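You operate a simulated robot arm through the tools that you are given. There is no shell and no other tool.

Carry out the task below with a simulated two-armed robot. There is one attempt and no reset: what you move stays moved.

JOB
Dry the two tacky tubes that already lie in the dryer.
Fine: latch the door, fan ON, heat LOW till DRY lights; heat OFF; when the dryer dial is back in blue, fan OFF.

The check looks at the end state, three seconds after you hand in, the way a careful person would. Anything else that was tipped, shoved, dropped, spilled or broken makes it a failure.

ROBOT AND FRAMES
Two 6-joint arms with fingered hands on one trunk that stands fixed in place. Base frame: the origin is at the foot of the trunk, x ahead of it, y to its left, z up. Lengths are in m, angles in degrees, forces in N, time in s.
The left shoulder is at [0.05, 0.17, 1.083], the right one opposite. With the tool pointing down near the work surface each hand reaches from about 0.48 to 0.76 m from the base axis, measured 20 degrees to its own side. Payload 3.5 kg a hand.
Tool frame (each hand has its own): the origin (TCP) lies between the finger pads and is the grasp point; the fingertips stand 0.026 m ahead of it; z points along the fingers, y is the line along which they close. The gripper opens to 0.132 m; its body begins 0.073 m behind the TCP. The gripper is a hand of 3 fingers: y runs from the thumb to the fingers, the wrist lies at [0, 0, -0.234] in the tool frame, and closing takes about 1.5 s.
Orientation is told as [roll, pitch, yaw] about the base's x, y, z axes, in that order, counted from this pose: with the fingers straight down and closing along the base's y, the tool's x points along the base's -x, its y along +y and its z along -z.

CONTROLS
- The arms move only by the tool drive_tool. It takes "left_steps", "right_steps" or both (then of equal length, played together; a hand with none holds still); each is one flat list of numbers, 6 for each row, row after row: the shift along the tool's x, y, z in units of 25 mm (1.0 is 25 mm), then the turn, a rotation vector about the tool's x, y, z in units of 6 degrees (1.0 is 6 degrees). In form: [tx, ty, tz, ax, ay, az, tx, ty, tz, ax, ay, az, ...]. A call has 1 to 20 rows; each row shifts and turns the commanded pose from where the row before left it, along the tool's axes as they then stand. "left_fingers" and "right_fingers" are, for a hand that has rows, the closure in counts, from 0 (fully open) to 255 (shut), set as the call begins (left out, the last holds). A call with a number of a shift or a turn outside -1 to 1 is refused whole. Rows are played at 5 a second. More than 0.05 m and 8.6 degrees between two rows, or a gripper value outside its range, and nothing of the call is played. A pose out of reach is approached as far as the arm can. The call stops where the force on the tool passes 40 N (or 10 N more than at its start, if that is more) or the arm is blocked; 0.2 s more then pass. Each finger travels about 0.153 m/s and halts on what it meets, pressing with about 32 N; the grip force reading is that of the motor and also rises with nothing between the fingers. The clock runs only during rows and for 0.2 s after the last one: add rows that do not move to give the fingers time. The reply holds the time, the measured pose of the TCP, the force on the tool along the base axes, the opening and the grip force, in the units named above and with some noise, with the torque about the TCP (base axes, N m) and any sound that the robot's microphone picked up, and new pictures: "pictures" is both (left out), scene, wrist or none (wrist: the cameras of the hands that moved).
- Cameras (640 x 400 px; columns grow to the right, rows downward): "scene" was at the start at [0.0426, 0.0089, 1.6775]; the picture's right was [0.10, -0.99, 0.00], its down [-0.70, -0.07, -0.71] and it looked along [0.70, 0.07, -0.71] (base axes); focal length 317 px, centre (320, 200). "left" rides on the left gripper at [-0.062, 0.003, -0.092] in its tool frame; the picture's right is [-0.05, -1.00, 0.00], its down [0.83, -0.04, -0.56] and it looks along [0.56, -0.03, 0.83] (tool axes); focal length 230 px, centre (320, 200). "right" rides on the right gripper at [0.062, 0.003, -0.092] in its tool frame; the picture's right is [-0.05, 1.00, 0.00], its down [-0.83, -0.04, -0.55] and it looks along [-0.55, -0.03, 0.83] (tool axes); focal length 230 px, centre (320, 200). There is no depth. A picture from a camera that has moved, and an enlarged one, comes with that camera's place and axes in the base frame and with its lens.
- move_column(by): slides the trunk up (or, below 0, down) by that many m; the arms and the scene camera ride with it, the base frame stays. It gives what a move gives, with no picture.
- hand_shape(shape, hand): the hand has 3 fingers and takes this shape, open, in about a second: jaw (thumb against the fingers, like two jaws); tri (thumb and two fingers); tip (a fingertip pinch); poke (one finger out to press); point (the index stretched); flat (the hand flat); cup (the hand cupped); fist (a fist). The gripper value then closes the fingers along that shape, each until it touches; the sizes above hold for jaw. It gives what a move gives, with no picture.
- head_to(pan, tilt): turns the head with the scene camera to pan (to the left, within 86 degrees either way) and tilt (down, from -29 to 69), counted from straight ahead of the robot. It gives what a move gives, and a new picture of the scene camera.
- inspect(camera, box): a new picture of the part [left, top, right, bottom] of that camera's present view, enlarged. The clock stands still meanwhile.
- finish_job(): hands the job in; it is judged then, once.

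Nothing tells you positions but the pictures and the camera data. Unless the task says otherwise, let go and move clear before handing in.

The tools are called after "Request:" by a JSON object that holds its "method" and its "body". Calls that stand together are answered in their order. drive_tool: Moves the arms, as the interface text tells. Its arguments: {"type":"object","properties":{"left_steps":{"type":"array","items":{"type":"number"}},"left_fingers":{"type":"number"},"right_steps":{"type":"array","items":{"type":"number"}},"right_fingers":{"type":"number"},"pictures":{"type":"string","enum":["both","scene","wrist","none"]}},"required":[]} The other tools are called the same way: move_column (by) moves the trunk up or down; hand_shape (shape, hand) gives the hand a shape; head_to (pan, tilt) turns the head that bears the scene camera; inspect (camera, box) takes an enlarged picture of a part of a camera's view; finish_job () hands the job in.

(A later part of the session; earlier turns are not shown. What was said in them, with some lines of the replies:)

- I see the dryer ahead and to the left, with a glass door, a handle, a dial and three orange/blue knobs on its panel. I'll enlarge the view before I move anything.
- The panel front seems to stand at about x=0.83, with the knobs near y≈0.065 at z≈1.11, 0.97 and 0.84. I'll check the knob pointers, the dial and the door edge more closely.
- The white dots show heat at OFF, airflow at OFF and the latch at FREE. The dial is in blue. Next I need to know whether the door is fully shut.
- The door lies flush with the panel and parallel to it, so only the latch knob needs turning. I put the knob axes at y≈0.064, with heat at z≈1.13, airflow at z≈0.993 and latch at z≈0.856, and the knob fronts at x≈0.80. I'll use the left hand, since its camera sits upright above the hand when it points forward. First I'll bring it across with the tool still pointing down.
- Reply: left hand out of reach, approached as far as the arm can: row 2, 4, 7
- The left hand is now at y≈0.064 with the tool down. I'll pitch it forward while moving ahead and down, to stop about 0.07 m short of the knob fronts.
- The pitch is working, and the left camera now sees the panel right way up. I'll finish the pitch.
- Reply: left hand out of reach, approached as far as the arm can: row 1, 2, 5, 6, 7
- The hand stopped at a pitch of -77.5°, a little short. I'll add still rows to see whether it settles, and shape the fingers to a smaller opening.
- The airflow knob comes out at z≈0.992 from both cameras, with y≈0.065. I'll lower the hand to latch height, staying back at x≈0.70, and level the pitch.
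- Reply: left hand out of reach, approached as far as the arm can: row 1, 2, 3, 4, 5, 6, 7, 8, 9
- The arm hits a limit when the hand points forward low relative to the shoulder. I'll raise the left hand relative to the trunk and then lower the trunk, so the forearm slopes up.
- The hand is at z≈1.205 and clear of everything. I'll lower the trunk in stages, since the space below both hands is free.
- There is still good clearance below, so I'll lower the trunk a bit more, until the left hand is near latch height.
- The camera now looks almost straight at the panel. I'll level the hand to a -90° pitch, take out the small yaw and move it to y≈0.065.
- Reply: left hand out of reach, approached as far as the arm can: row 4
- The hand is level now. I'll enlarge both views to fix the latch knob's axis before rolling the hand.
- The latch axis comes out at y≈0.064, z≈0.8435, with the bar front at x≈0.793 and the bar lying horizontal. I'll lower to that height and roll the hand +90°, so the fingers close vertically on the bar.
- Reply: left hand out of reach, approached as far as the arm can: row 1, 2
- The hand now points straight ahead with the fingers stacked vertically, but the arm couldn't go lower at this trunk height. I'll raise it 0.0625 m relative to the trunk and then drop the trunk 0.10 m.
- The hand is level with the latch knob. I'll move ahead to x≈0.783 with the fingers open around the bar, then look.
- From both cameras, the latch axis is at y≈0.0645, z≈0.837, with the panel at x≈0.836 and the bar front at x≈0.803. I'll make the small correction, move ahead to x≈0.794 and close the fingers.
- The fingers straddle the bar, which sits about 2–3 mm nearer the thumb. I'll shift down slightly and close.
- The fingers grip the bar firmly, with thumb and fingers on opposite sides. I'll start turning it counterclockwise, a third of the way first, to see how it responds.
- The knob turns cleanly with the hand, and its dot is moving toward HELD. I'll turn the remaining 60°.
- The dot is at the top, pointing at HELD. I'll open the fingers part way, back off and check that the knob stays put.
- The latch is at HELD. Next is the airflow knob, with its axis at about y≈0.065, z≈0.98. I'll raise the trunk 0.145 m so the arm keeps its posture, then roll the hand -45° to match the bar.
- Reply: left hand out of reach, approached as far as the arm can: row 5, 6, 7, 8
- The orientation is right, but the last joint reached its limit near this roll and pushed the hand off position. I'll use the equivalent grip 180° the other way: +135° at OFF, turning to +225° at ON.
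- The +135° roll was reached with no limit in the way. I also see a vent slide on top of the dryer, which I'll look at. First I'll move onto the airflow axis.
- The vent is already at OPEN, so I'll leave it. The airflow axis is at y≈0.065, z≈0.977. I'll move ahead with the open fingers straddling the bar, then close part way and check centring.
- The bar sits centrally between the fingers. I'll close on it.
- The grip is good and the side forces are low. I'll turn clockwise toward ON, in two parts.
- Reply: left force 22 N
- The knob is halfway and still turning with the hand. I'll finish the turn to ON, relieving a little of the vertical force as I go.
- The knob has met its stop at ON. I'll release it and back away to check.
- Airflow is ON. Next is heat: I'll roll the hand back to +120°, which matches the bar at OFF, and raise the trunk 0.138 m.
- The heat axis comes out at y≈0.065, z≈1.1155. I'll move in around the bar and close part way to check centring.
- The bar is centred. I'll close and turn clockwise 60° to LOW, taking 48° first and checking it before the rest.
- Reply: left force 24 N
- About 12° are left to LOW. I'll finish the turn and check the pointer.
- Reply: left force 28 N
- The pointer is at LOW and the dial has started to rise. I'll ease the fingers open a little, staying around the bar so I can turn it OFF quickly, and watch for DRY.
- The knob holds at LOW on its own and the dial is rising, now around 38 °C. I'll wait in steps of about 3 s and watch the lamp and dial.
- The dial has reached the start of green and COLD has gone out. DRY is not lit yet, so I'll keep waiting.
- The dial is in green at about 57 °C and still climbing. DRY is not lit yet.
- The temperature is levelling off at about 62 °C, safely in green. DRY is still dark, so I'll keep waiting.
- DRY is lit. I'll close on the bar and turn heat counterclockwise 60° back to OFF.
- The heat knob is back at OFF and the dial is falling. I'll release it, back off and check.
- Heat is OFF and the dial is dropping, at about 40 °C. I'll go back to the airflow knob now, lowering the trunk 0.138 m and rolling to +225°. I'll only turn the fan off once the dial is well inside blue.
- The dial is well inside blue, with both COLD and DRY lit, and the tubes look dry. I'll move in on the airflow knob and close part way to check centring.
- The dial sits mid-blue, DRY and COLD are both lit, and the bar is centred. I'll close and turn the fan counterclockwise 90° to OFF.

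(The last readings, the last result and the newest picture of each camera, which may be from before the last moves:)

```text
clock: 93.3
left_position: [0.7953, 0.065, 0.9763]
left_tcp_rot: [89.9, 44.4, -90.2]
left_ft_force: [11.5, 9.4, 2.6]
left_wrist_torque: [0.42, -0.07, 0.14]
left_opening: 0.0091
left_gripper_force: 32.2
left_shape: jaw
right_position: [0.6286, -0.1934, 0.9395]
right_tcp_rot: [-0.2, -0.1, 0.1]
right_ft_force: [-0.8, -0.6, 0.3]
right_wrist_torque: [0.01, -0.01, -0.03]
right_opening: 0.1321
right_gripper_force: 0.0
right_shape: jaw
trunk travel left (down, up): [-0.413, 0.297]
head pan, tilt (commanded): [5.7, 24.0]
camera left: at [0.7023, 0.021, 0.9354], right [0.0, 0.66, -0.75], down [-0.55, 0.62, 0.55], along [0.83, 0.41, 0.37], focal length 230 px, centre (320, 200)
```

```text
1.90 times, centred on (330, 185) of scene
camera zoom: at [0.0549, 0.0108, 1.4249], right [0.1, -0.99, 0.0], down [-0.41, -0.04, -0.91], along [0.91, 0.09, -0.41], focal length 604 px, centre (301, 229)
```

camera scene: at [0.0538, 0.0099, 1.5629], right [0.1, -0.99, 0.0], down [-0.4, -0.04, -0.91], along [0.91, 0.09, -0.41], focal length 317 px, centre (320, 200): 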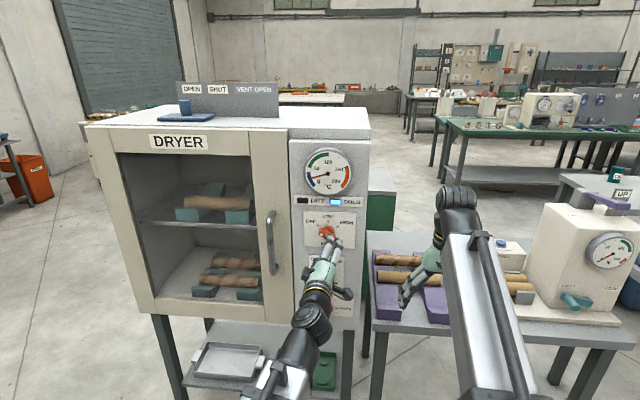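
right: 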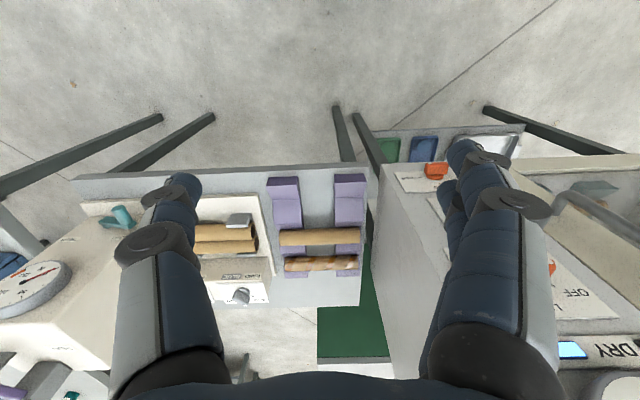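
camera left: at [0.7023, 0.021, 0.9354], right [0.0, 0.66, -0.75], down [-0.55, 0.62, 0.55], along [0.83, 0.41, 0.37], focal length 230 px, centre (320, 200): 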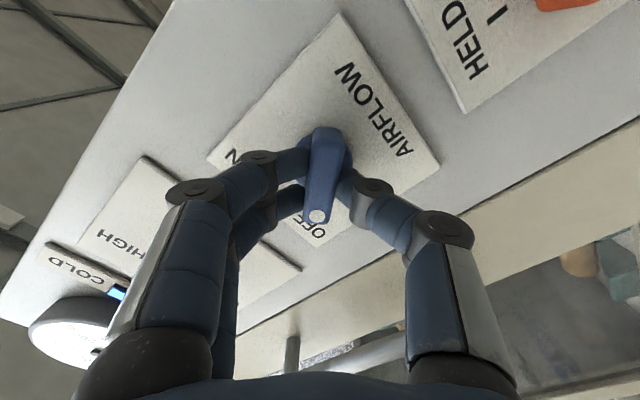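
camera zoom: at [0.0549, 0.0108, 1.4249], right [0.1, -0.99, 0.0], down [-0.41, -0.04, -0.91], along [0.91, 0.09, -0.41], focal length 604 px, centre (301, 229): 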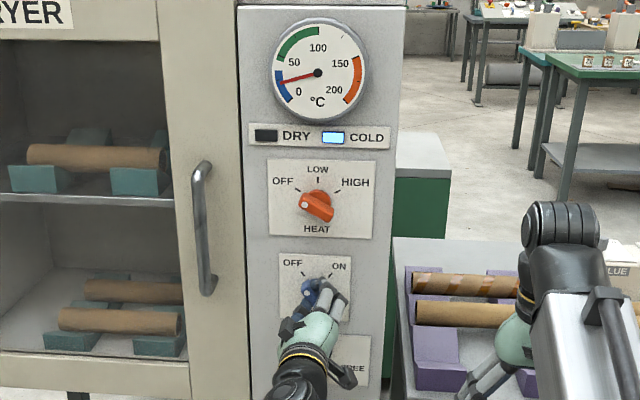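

The fan is at OFF. The DRY lamp went out along with the fan, and the lower tubes still look matte and dry. I'll release, back away and check all three knobs.

Request:
{"method": "drive_tool", "body": {"left_steps": [0, 0, 0, 0, 0, 0, 0, 0, 0, 0, 0, 0, 0, 0, 0, 0, 0, 0, 0, 0, 0, 0, 0, 0], "left_fingers": 140, "pictures": "none"}}

Request:
{"method": "drive_tool", "body": {"left_steps": [0, 0, -1, 0, 0, 0, 0, 0, -1, 0, 0, 0, 0, 0, -1, 0, 0, 0, 0, 0, -0.6, 0, 0, 0], "left_fingers": 140, "pictures": "both"}}

Request:
{"method": "inspect", "body": {"camera": "left", "box": [180, 0, 560, 270]}}

Request:
{"method": "inspect", "body": {"camera": "scene", "box": [180, 80, 375, 290]}}

```text
clock: 94.3
left_position: [0.7923, 0.0648, 0.9767]
left_tcp_rot: [90.0, 44.6, -90.3]
left_ft_force: [-0.1, 0.9, -0.2]
left_wrist_torque: [-0.01, 0.02, 0.02]
left_opening: 0.0587
left_gripper_force: 0.0
left_shape: jaw
right_position: [0.6292, -0.1937, 0.9407]
right_tcp_rot: [0.0, 0.0, 0.1]
right_ft_force: [0.7, 0.2, 0.4]
right_wrist_torque: [-0.01, 0.01, 0.0]
right_opening: 0.1318
right_gripper_force: 0.1
right_shape: jaw
trunk travel left (down, up): [-0.413, 0.297]
head pan, tilt (commanded): [5.7, 24.0]
```

```text
clock: 95.3
left_position: [0.7038, 0.0623, 0.9788]
left_tcp_rot: [90.0, 44.6, -90.3]
left_ft_force: [-0.5, 0.4, 0.2]
left_wrist_torque: [-0.01, 0.0, 0.05]
left_opening: 0.0591
left_gripper_force: 0.0
left_shape: jaw
right_position: [0.6287, -0.1945, 0.9392]
right_tcp_rot: [0.0, -0.1, 0.0]
right_ft_force: [0.7, -0.4, 0.1]
right_wrist_torque: [0.0, 0.05, 0.0]
right_opening: 0.1317
right_gripper_force: 0.0
right_shape: jaw
trunk travel left (down, up): [-0.413, 0.297]
head pan, tilt (commanded): [5.7, 24.0]
camera scene: at [0.0537, 0.0099, 1.4249], right [0.1, -0.99, 0.0], down [-0.4, -0.04, -0.91], along [0.91, 0.09, -0.41], focal length 317 px, centre (320, 200)
camera left: at [0.6119, 0.0187, 0.9375], right [0.0, 0.66, -0.75], down [-0.55, 0.62, 0.55], along [0.83, 0.41, 0.37], focal length 230 px, centre (320, 200)
```

scene: 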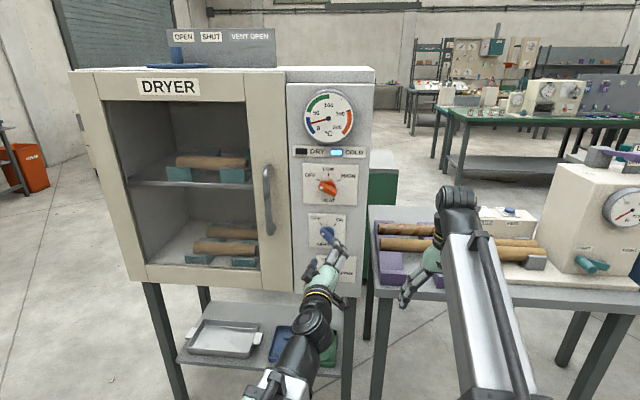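
left: 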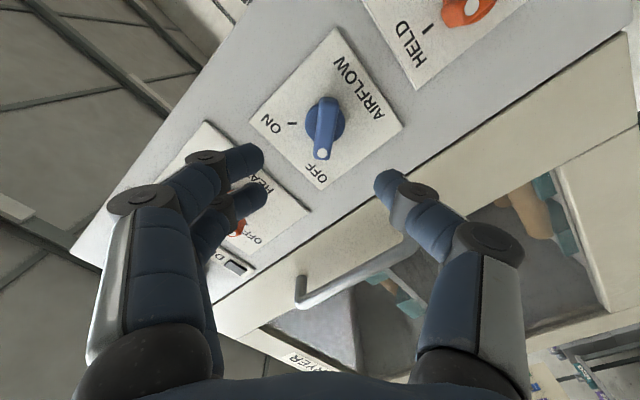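

```text
1.48 times, centred on (370, 135) of left
camera zoom: at [0.6119, 0.0187, 0.9375], right [0.0, 0.66, -0.75], down [-0.55, 0.62, 0.55], along [0.83, 0.41, 0.37], focal length 341 px, centre (246, 296)
```

zoom: 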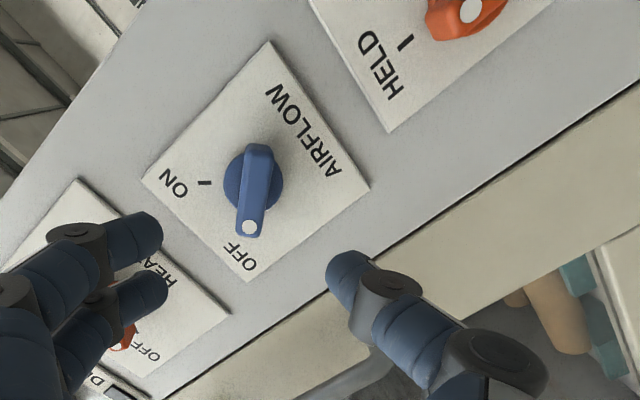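

```text
1.90 times, centred on (278, 185) of scene
camera zoom: at [0.0537, 0.0099, 1.4249], right [0.1, -0.99, 0.0], down [-0.4, -0.04, -0.91], along [0.91, 0.09, -0.41], focal length 604 px, centre (401, 229)
```

zoom: 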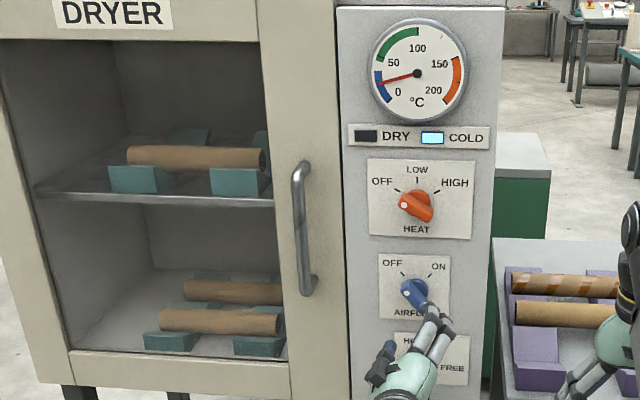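

All the knobs look right: heat OFF, airflow OFF, the dial in blue and COLD lit. I'll draw the hand further back and confirm the latch is still at HELD.

Request:
{"method": "drive_tool", "body": {"left_steps": [-0.7, 0.7, -0.6, 0, 0, 0, -0.7, 0.7, -0.4, 0, 0, 0, -0.7, 0.7, 0, 0, 0, 0, -0.7, 0.7, 0, 0, 0, 0], "left_fingers": 140, "pictures": "both"}}

Request:
{"method": "inspect", "body": {"camera": "scene", "box": [180, 80, 375, 300]}}

```text
clock: 96.3
left_position: [0.6784, -0.0379, 0.9789]
left_tcp_rot: [90.0, 44.6, -90.3]
left_ft_force: [-0.7, -0.4, 0.3]
left_wrist_torque: [0.0, 0.01, 0.01]
left_opening: 0.0591
left_gripper_force: 0.0
left_shape: jaw
right_position: [0.6292, -0.1945, 0.9413]
right_tcp_rot: [0.0, -0.1, 0.1]
right_ft_force: [-0.3, -0.2, 0.0]
right_wrist_torque: [-0.02, 0.0, 0.01]
right_opening: 0.1317
right_gripper_force: 0.0
right_shape: jaw
trunk travel left (down, up): [-0.413, 0.297]
head pan, tilt (commanded): [5.7, 24.0]
camera scene: at [0.0538, 0.0098, 1.4249], right [0.1, -0.99, 0.0], down [-0.4, -0.04, -0.91], along [0.91, 0.09, -0.41], focal length 317 px, centre (320, 200)
camera left: at [0.5859, -0.0812, 0.9376], right [0.0, 0.66, -0.75], down [-0.55, 0.62, 0.55], along [0.83, 0.41, 0.37], focal length 230 px, centre (320, 200)
```

scene: 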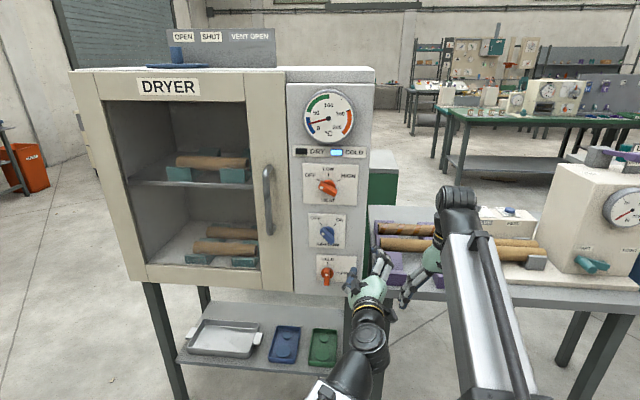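
left: 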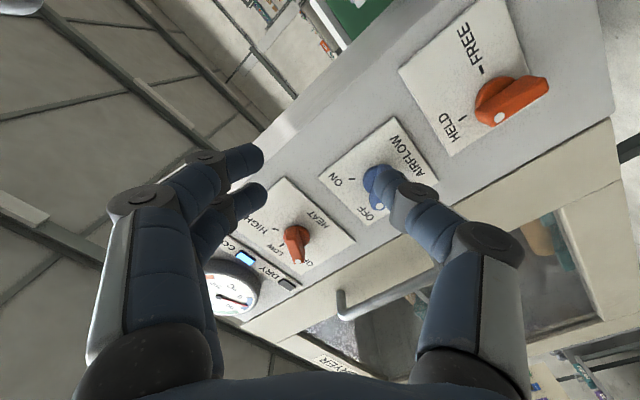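

```text
1.82 times, centred on (278, 190) of scene
camera zoom: at [0.0538, 0.0098, 1.4249], right [0.1, -0.99, 0.0], down [-0.4, -0.04, -0.91], along [0.91, 0.09, -0.41], focal length 577 px, centre (397, 218)
```

zoom: 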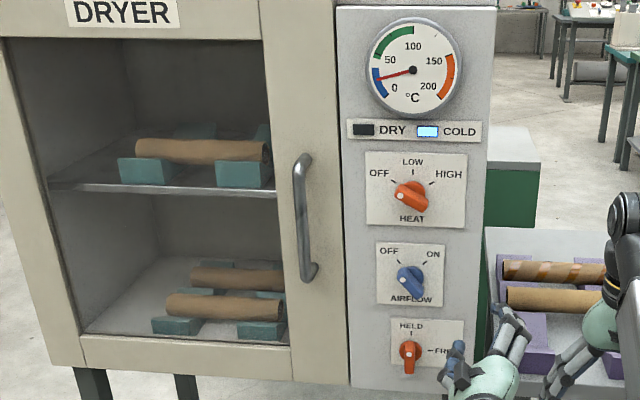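

Everything is where it should be: latch HELD, airflow OFF, heat OFF, dial in blue, door closed. The left hand drifted a bit toward the right hand without touching it, so I'll move it back away and take a last look at the tubes.

Request:
{"method": "drive_tool", "body": {"left_steps": [0.6, -0.6, -0.3, 0, 0, 0, 0.6, -0.6, 0, 0, 0, 0, 0, 0, 0, 0, 0, 0], "left_fingers": 140, "pictures": "none"}}

Request:
{"method": "inspect", "body": {"camera": "scene", "box": [150, 140, 290, 280]}}

Request:
{"method": "inspect", "body": {"camera": "scene", "box": [285, 80, 375, 300]}}

```text
clock: 97.1
left_position: [0.6719, 0.0077, 0.9789]
left_tcp_rot: [90.0, 44.5, -90.2]
left_ft_force: [0.5, 0.6, 0.5]
left_wrist_torque: [0.01, 0.01, -0.01]
left_opening: 0.059
left_gripper_force: 0.0
left_shape: jaw
right_position: [0.6289, -0.1939, 0.9398]
right_tcp_rot: [0.0, -0.2, 0.1]
right_ft_force: [-0.4, -0.9, 0.0]
right_wrist_torque: [0.02, 0.0, -0.02]
right_opening: 0.1319
right_gripper_force: 0.0
right_shape: jaw
trunk travel left (down, up): [-0.413, 0.297]
head pan, tilt (commanded): [5.7, 24.0]
```

```text
2.86 times, centred on (220, 210) of scene
camera zoom: at [0.0538, 0.0099, 1.4249], right [0.1, -0.99, 0.0], down [-0.4, -0.04, -0.91], along [0.91, 0.09, -0.41], focal length 906 px, centre (606, 171)
```

zoom: 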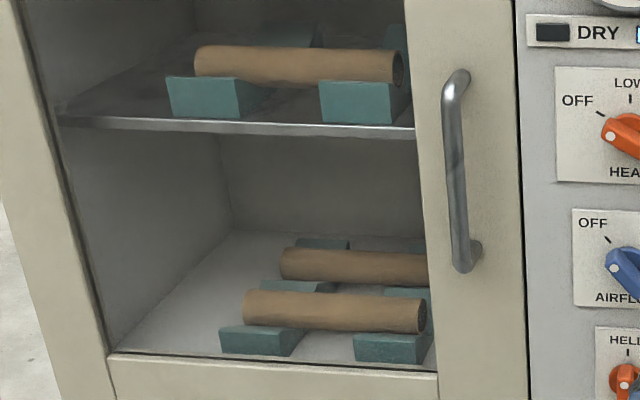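

```text
1.82 times, centred on (330, 190) of scene
camera zoom: at [0.0538, 0.0099, 1.4249], right [0.1, -0.99, 0.0], down [-0.4, -0.04, -0.91], along [0.91, 0.09, -0.41], focal length 577 px, centre (302, 218)
```

zoom: 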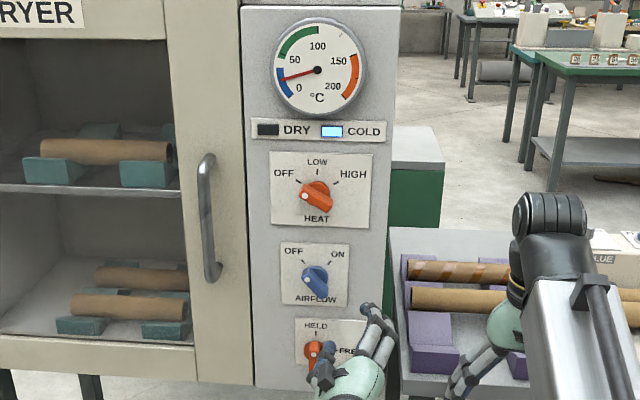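

The two lower tubes have lost their tacky brown patches and look evenly dry on their cradles. Heat and fan are OFF, the dial is in blue, the latch is at HELD, both hands are clear and nothing else was moved, so I'm handing in.

Request:
{"method": "finish_job", "body": {}}

```text
The job is handed in.
```

The two tacky tubes in the dryer have been dried, and I've handed the job in. I haven't been shown the result of the check.

- **Drying:** I latched the door, turned the fan ON and set heat to LOW. The dial settled at about 62 °C, in the green, until DRY lit. I then turned heat OFF, waited until the dial was well inside blue with COLD lit, and turned the fan OFF.
- **End state:** The door is closed with its latch at HELD, heat and fan are both OFF, and the dial reads blue. The tubes' tacky brown patches are gone and they look evenly dry on their cradles.
- **DRY lamp:** It went out when I turned the fan OFF. I took that as the lamp only lighting while the fan runs, since the tubes still looked dry.
- **Left alone:** I did not touch the vent slide on top of the dryer, which was already at OPEN. Nothing else was moved, and both hands were clear when I handed in.
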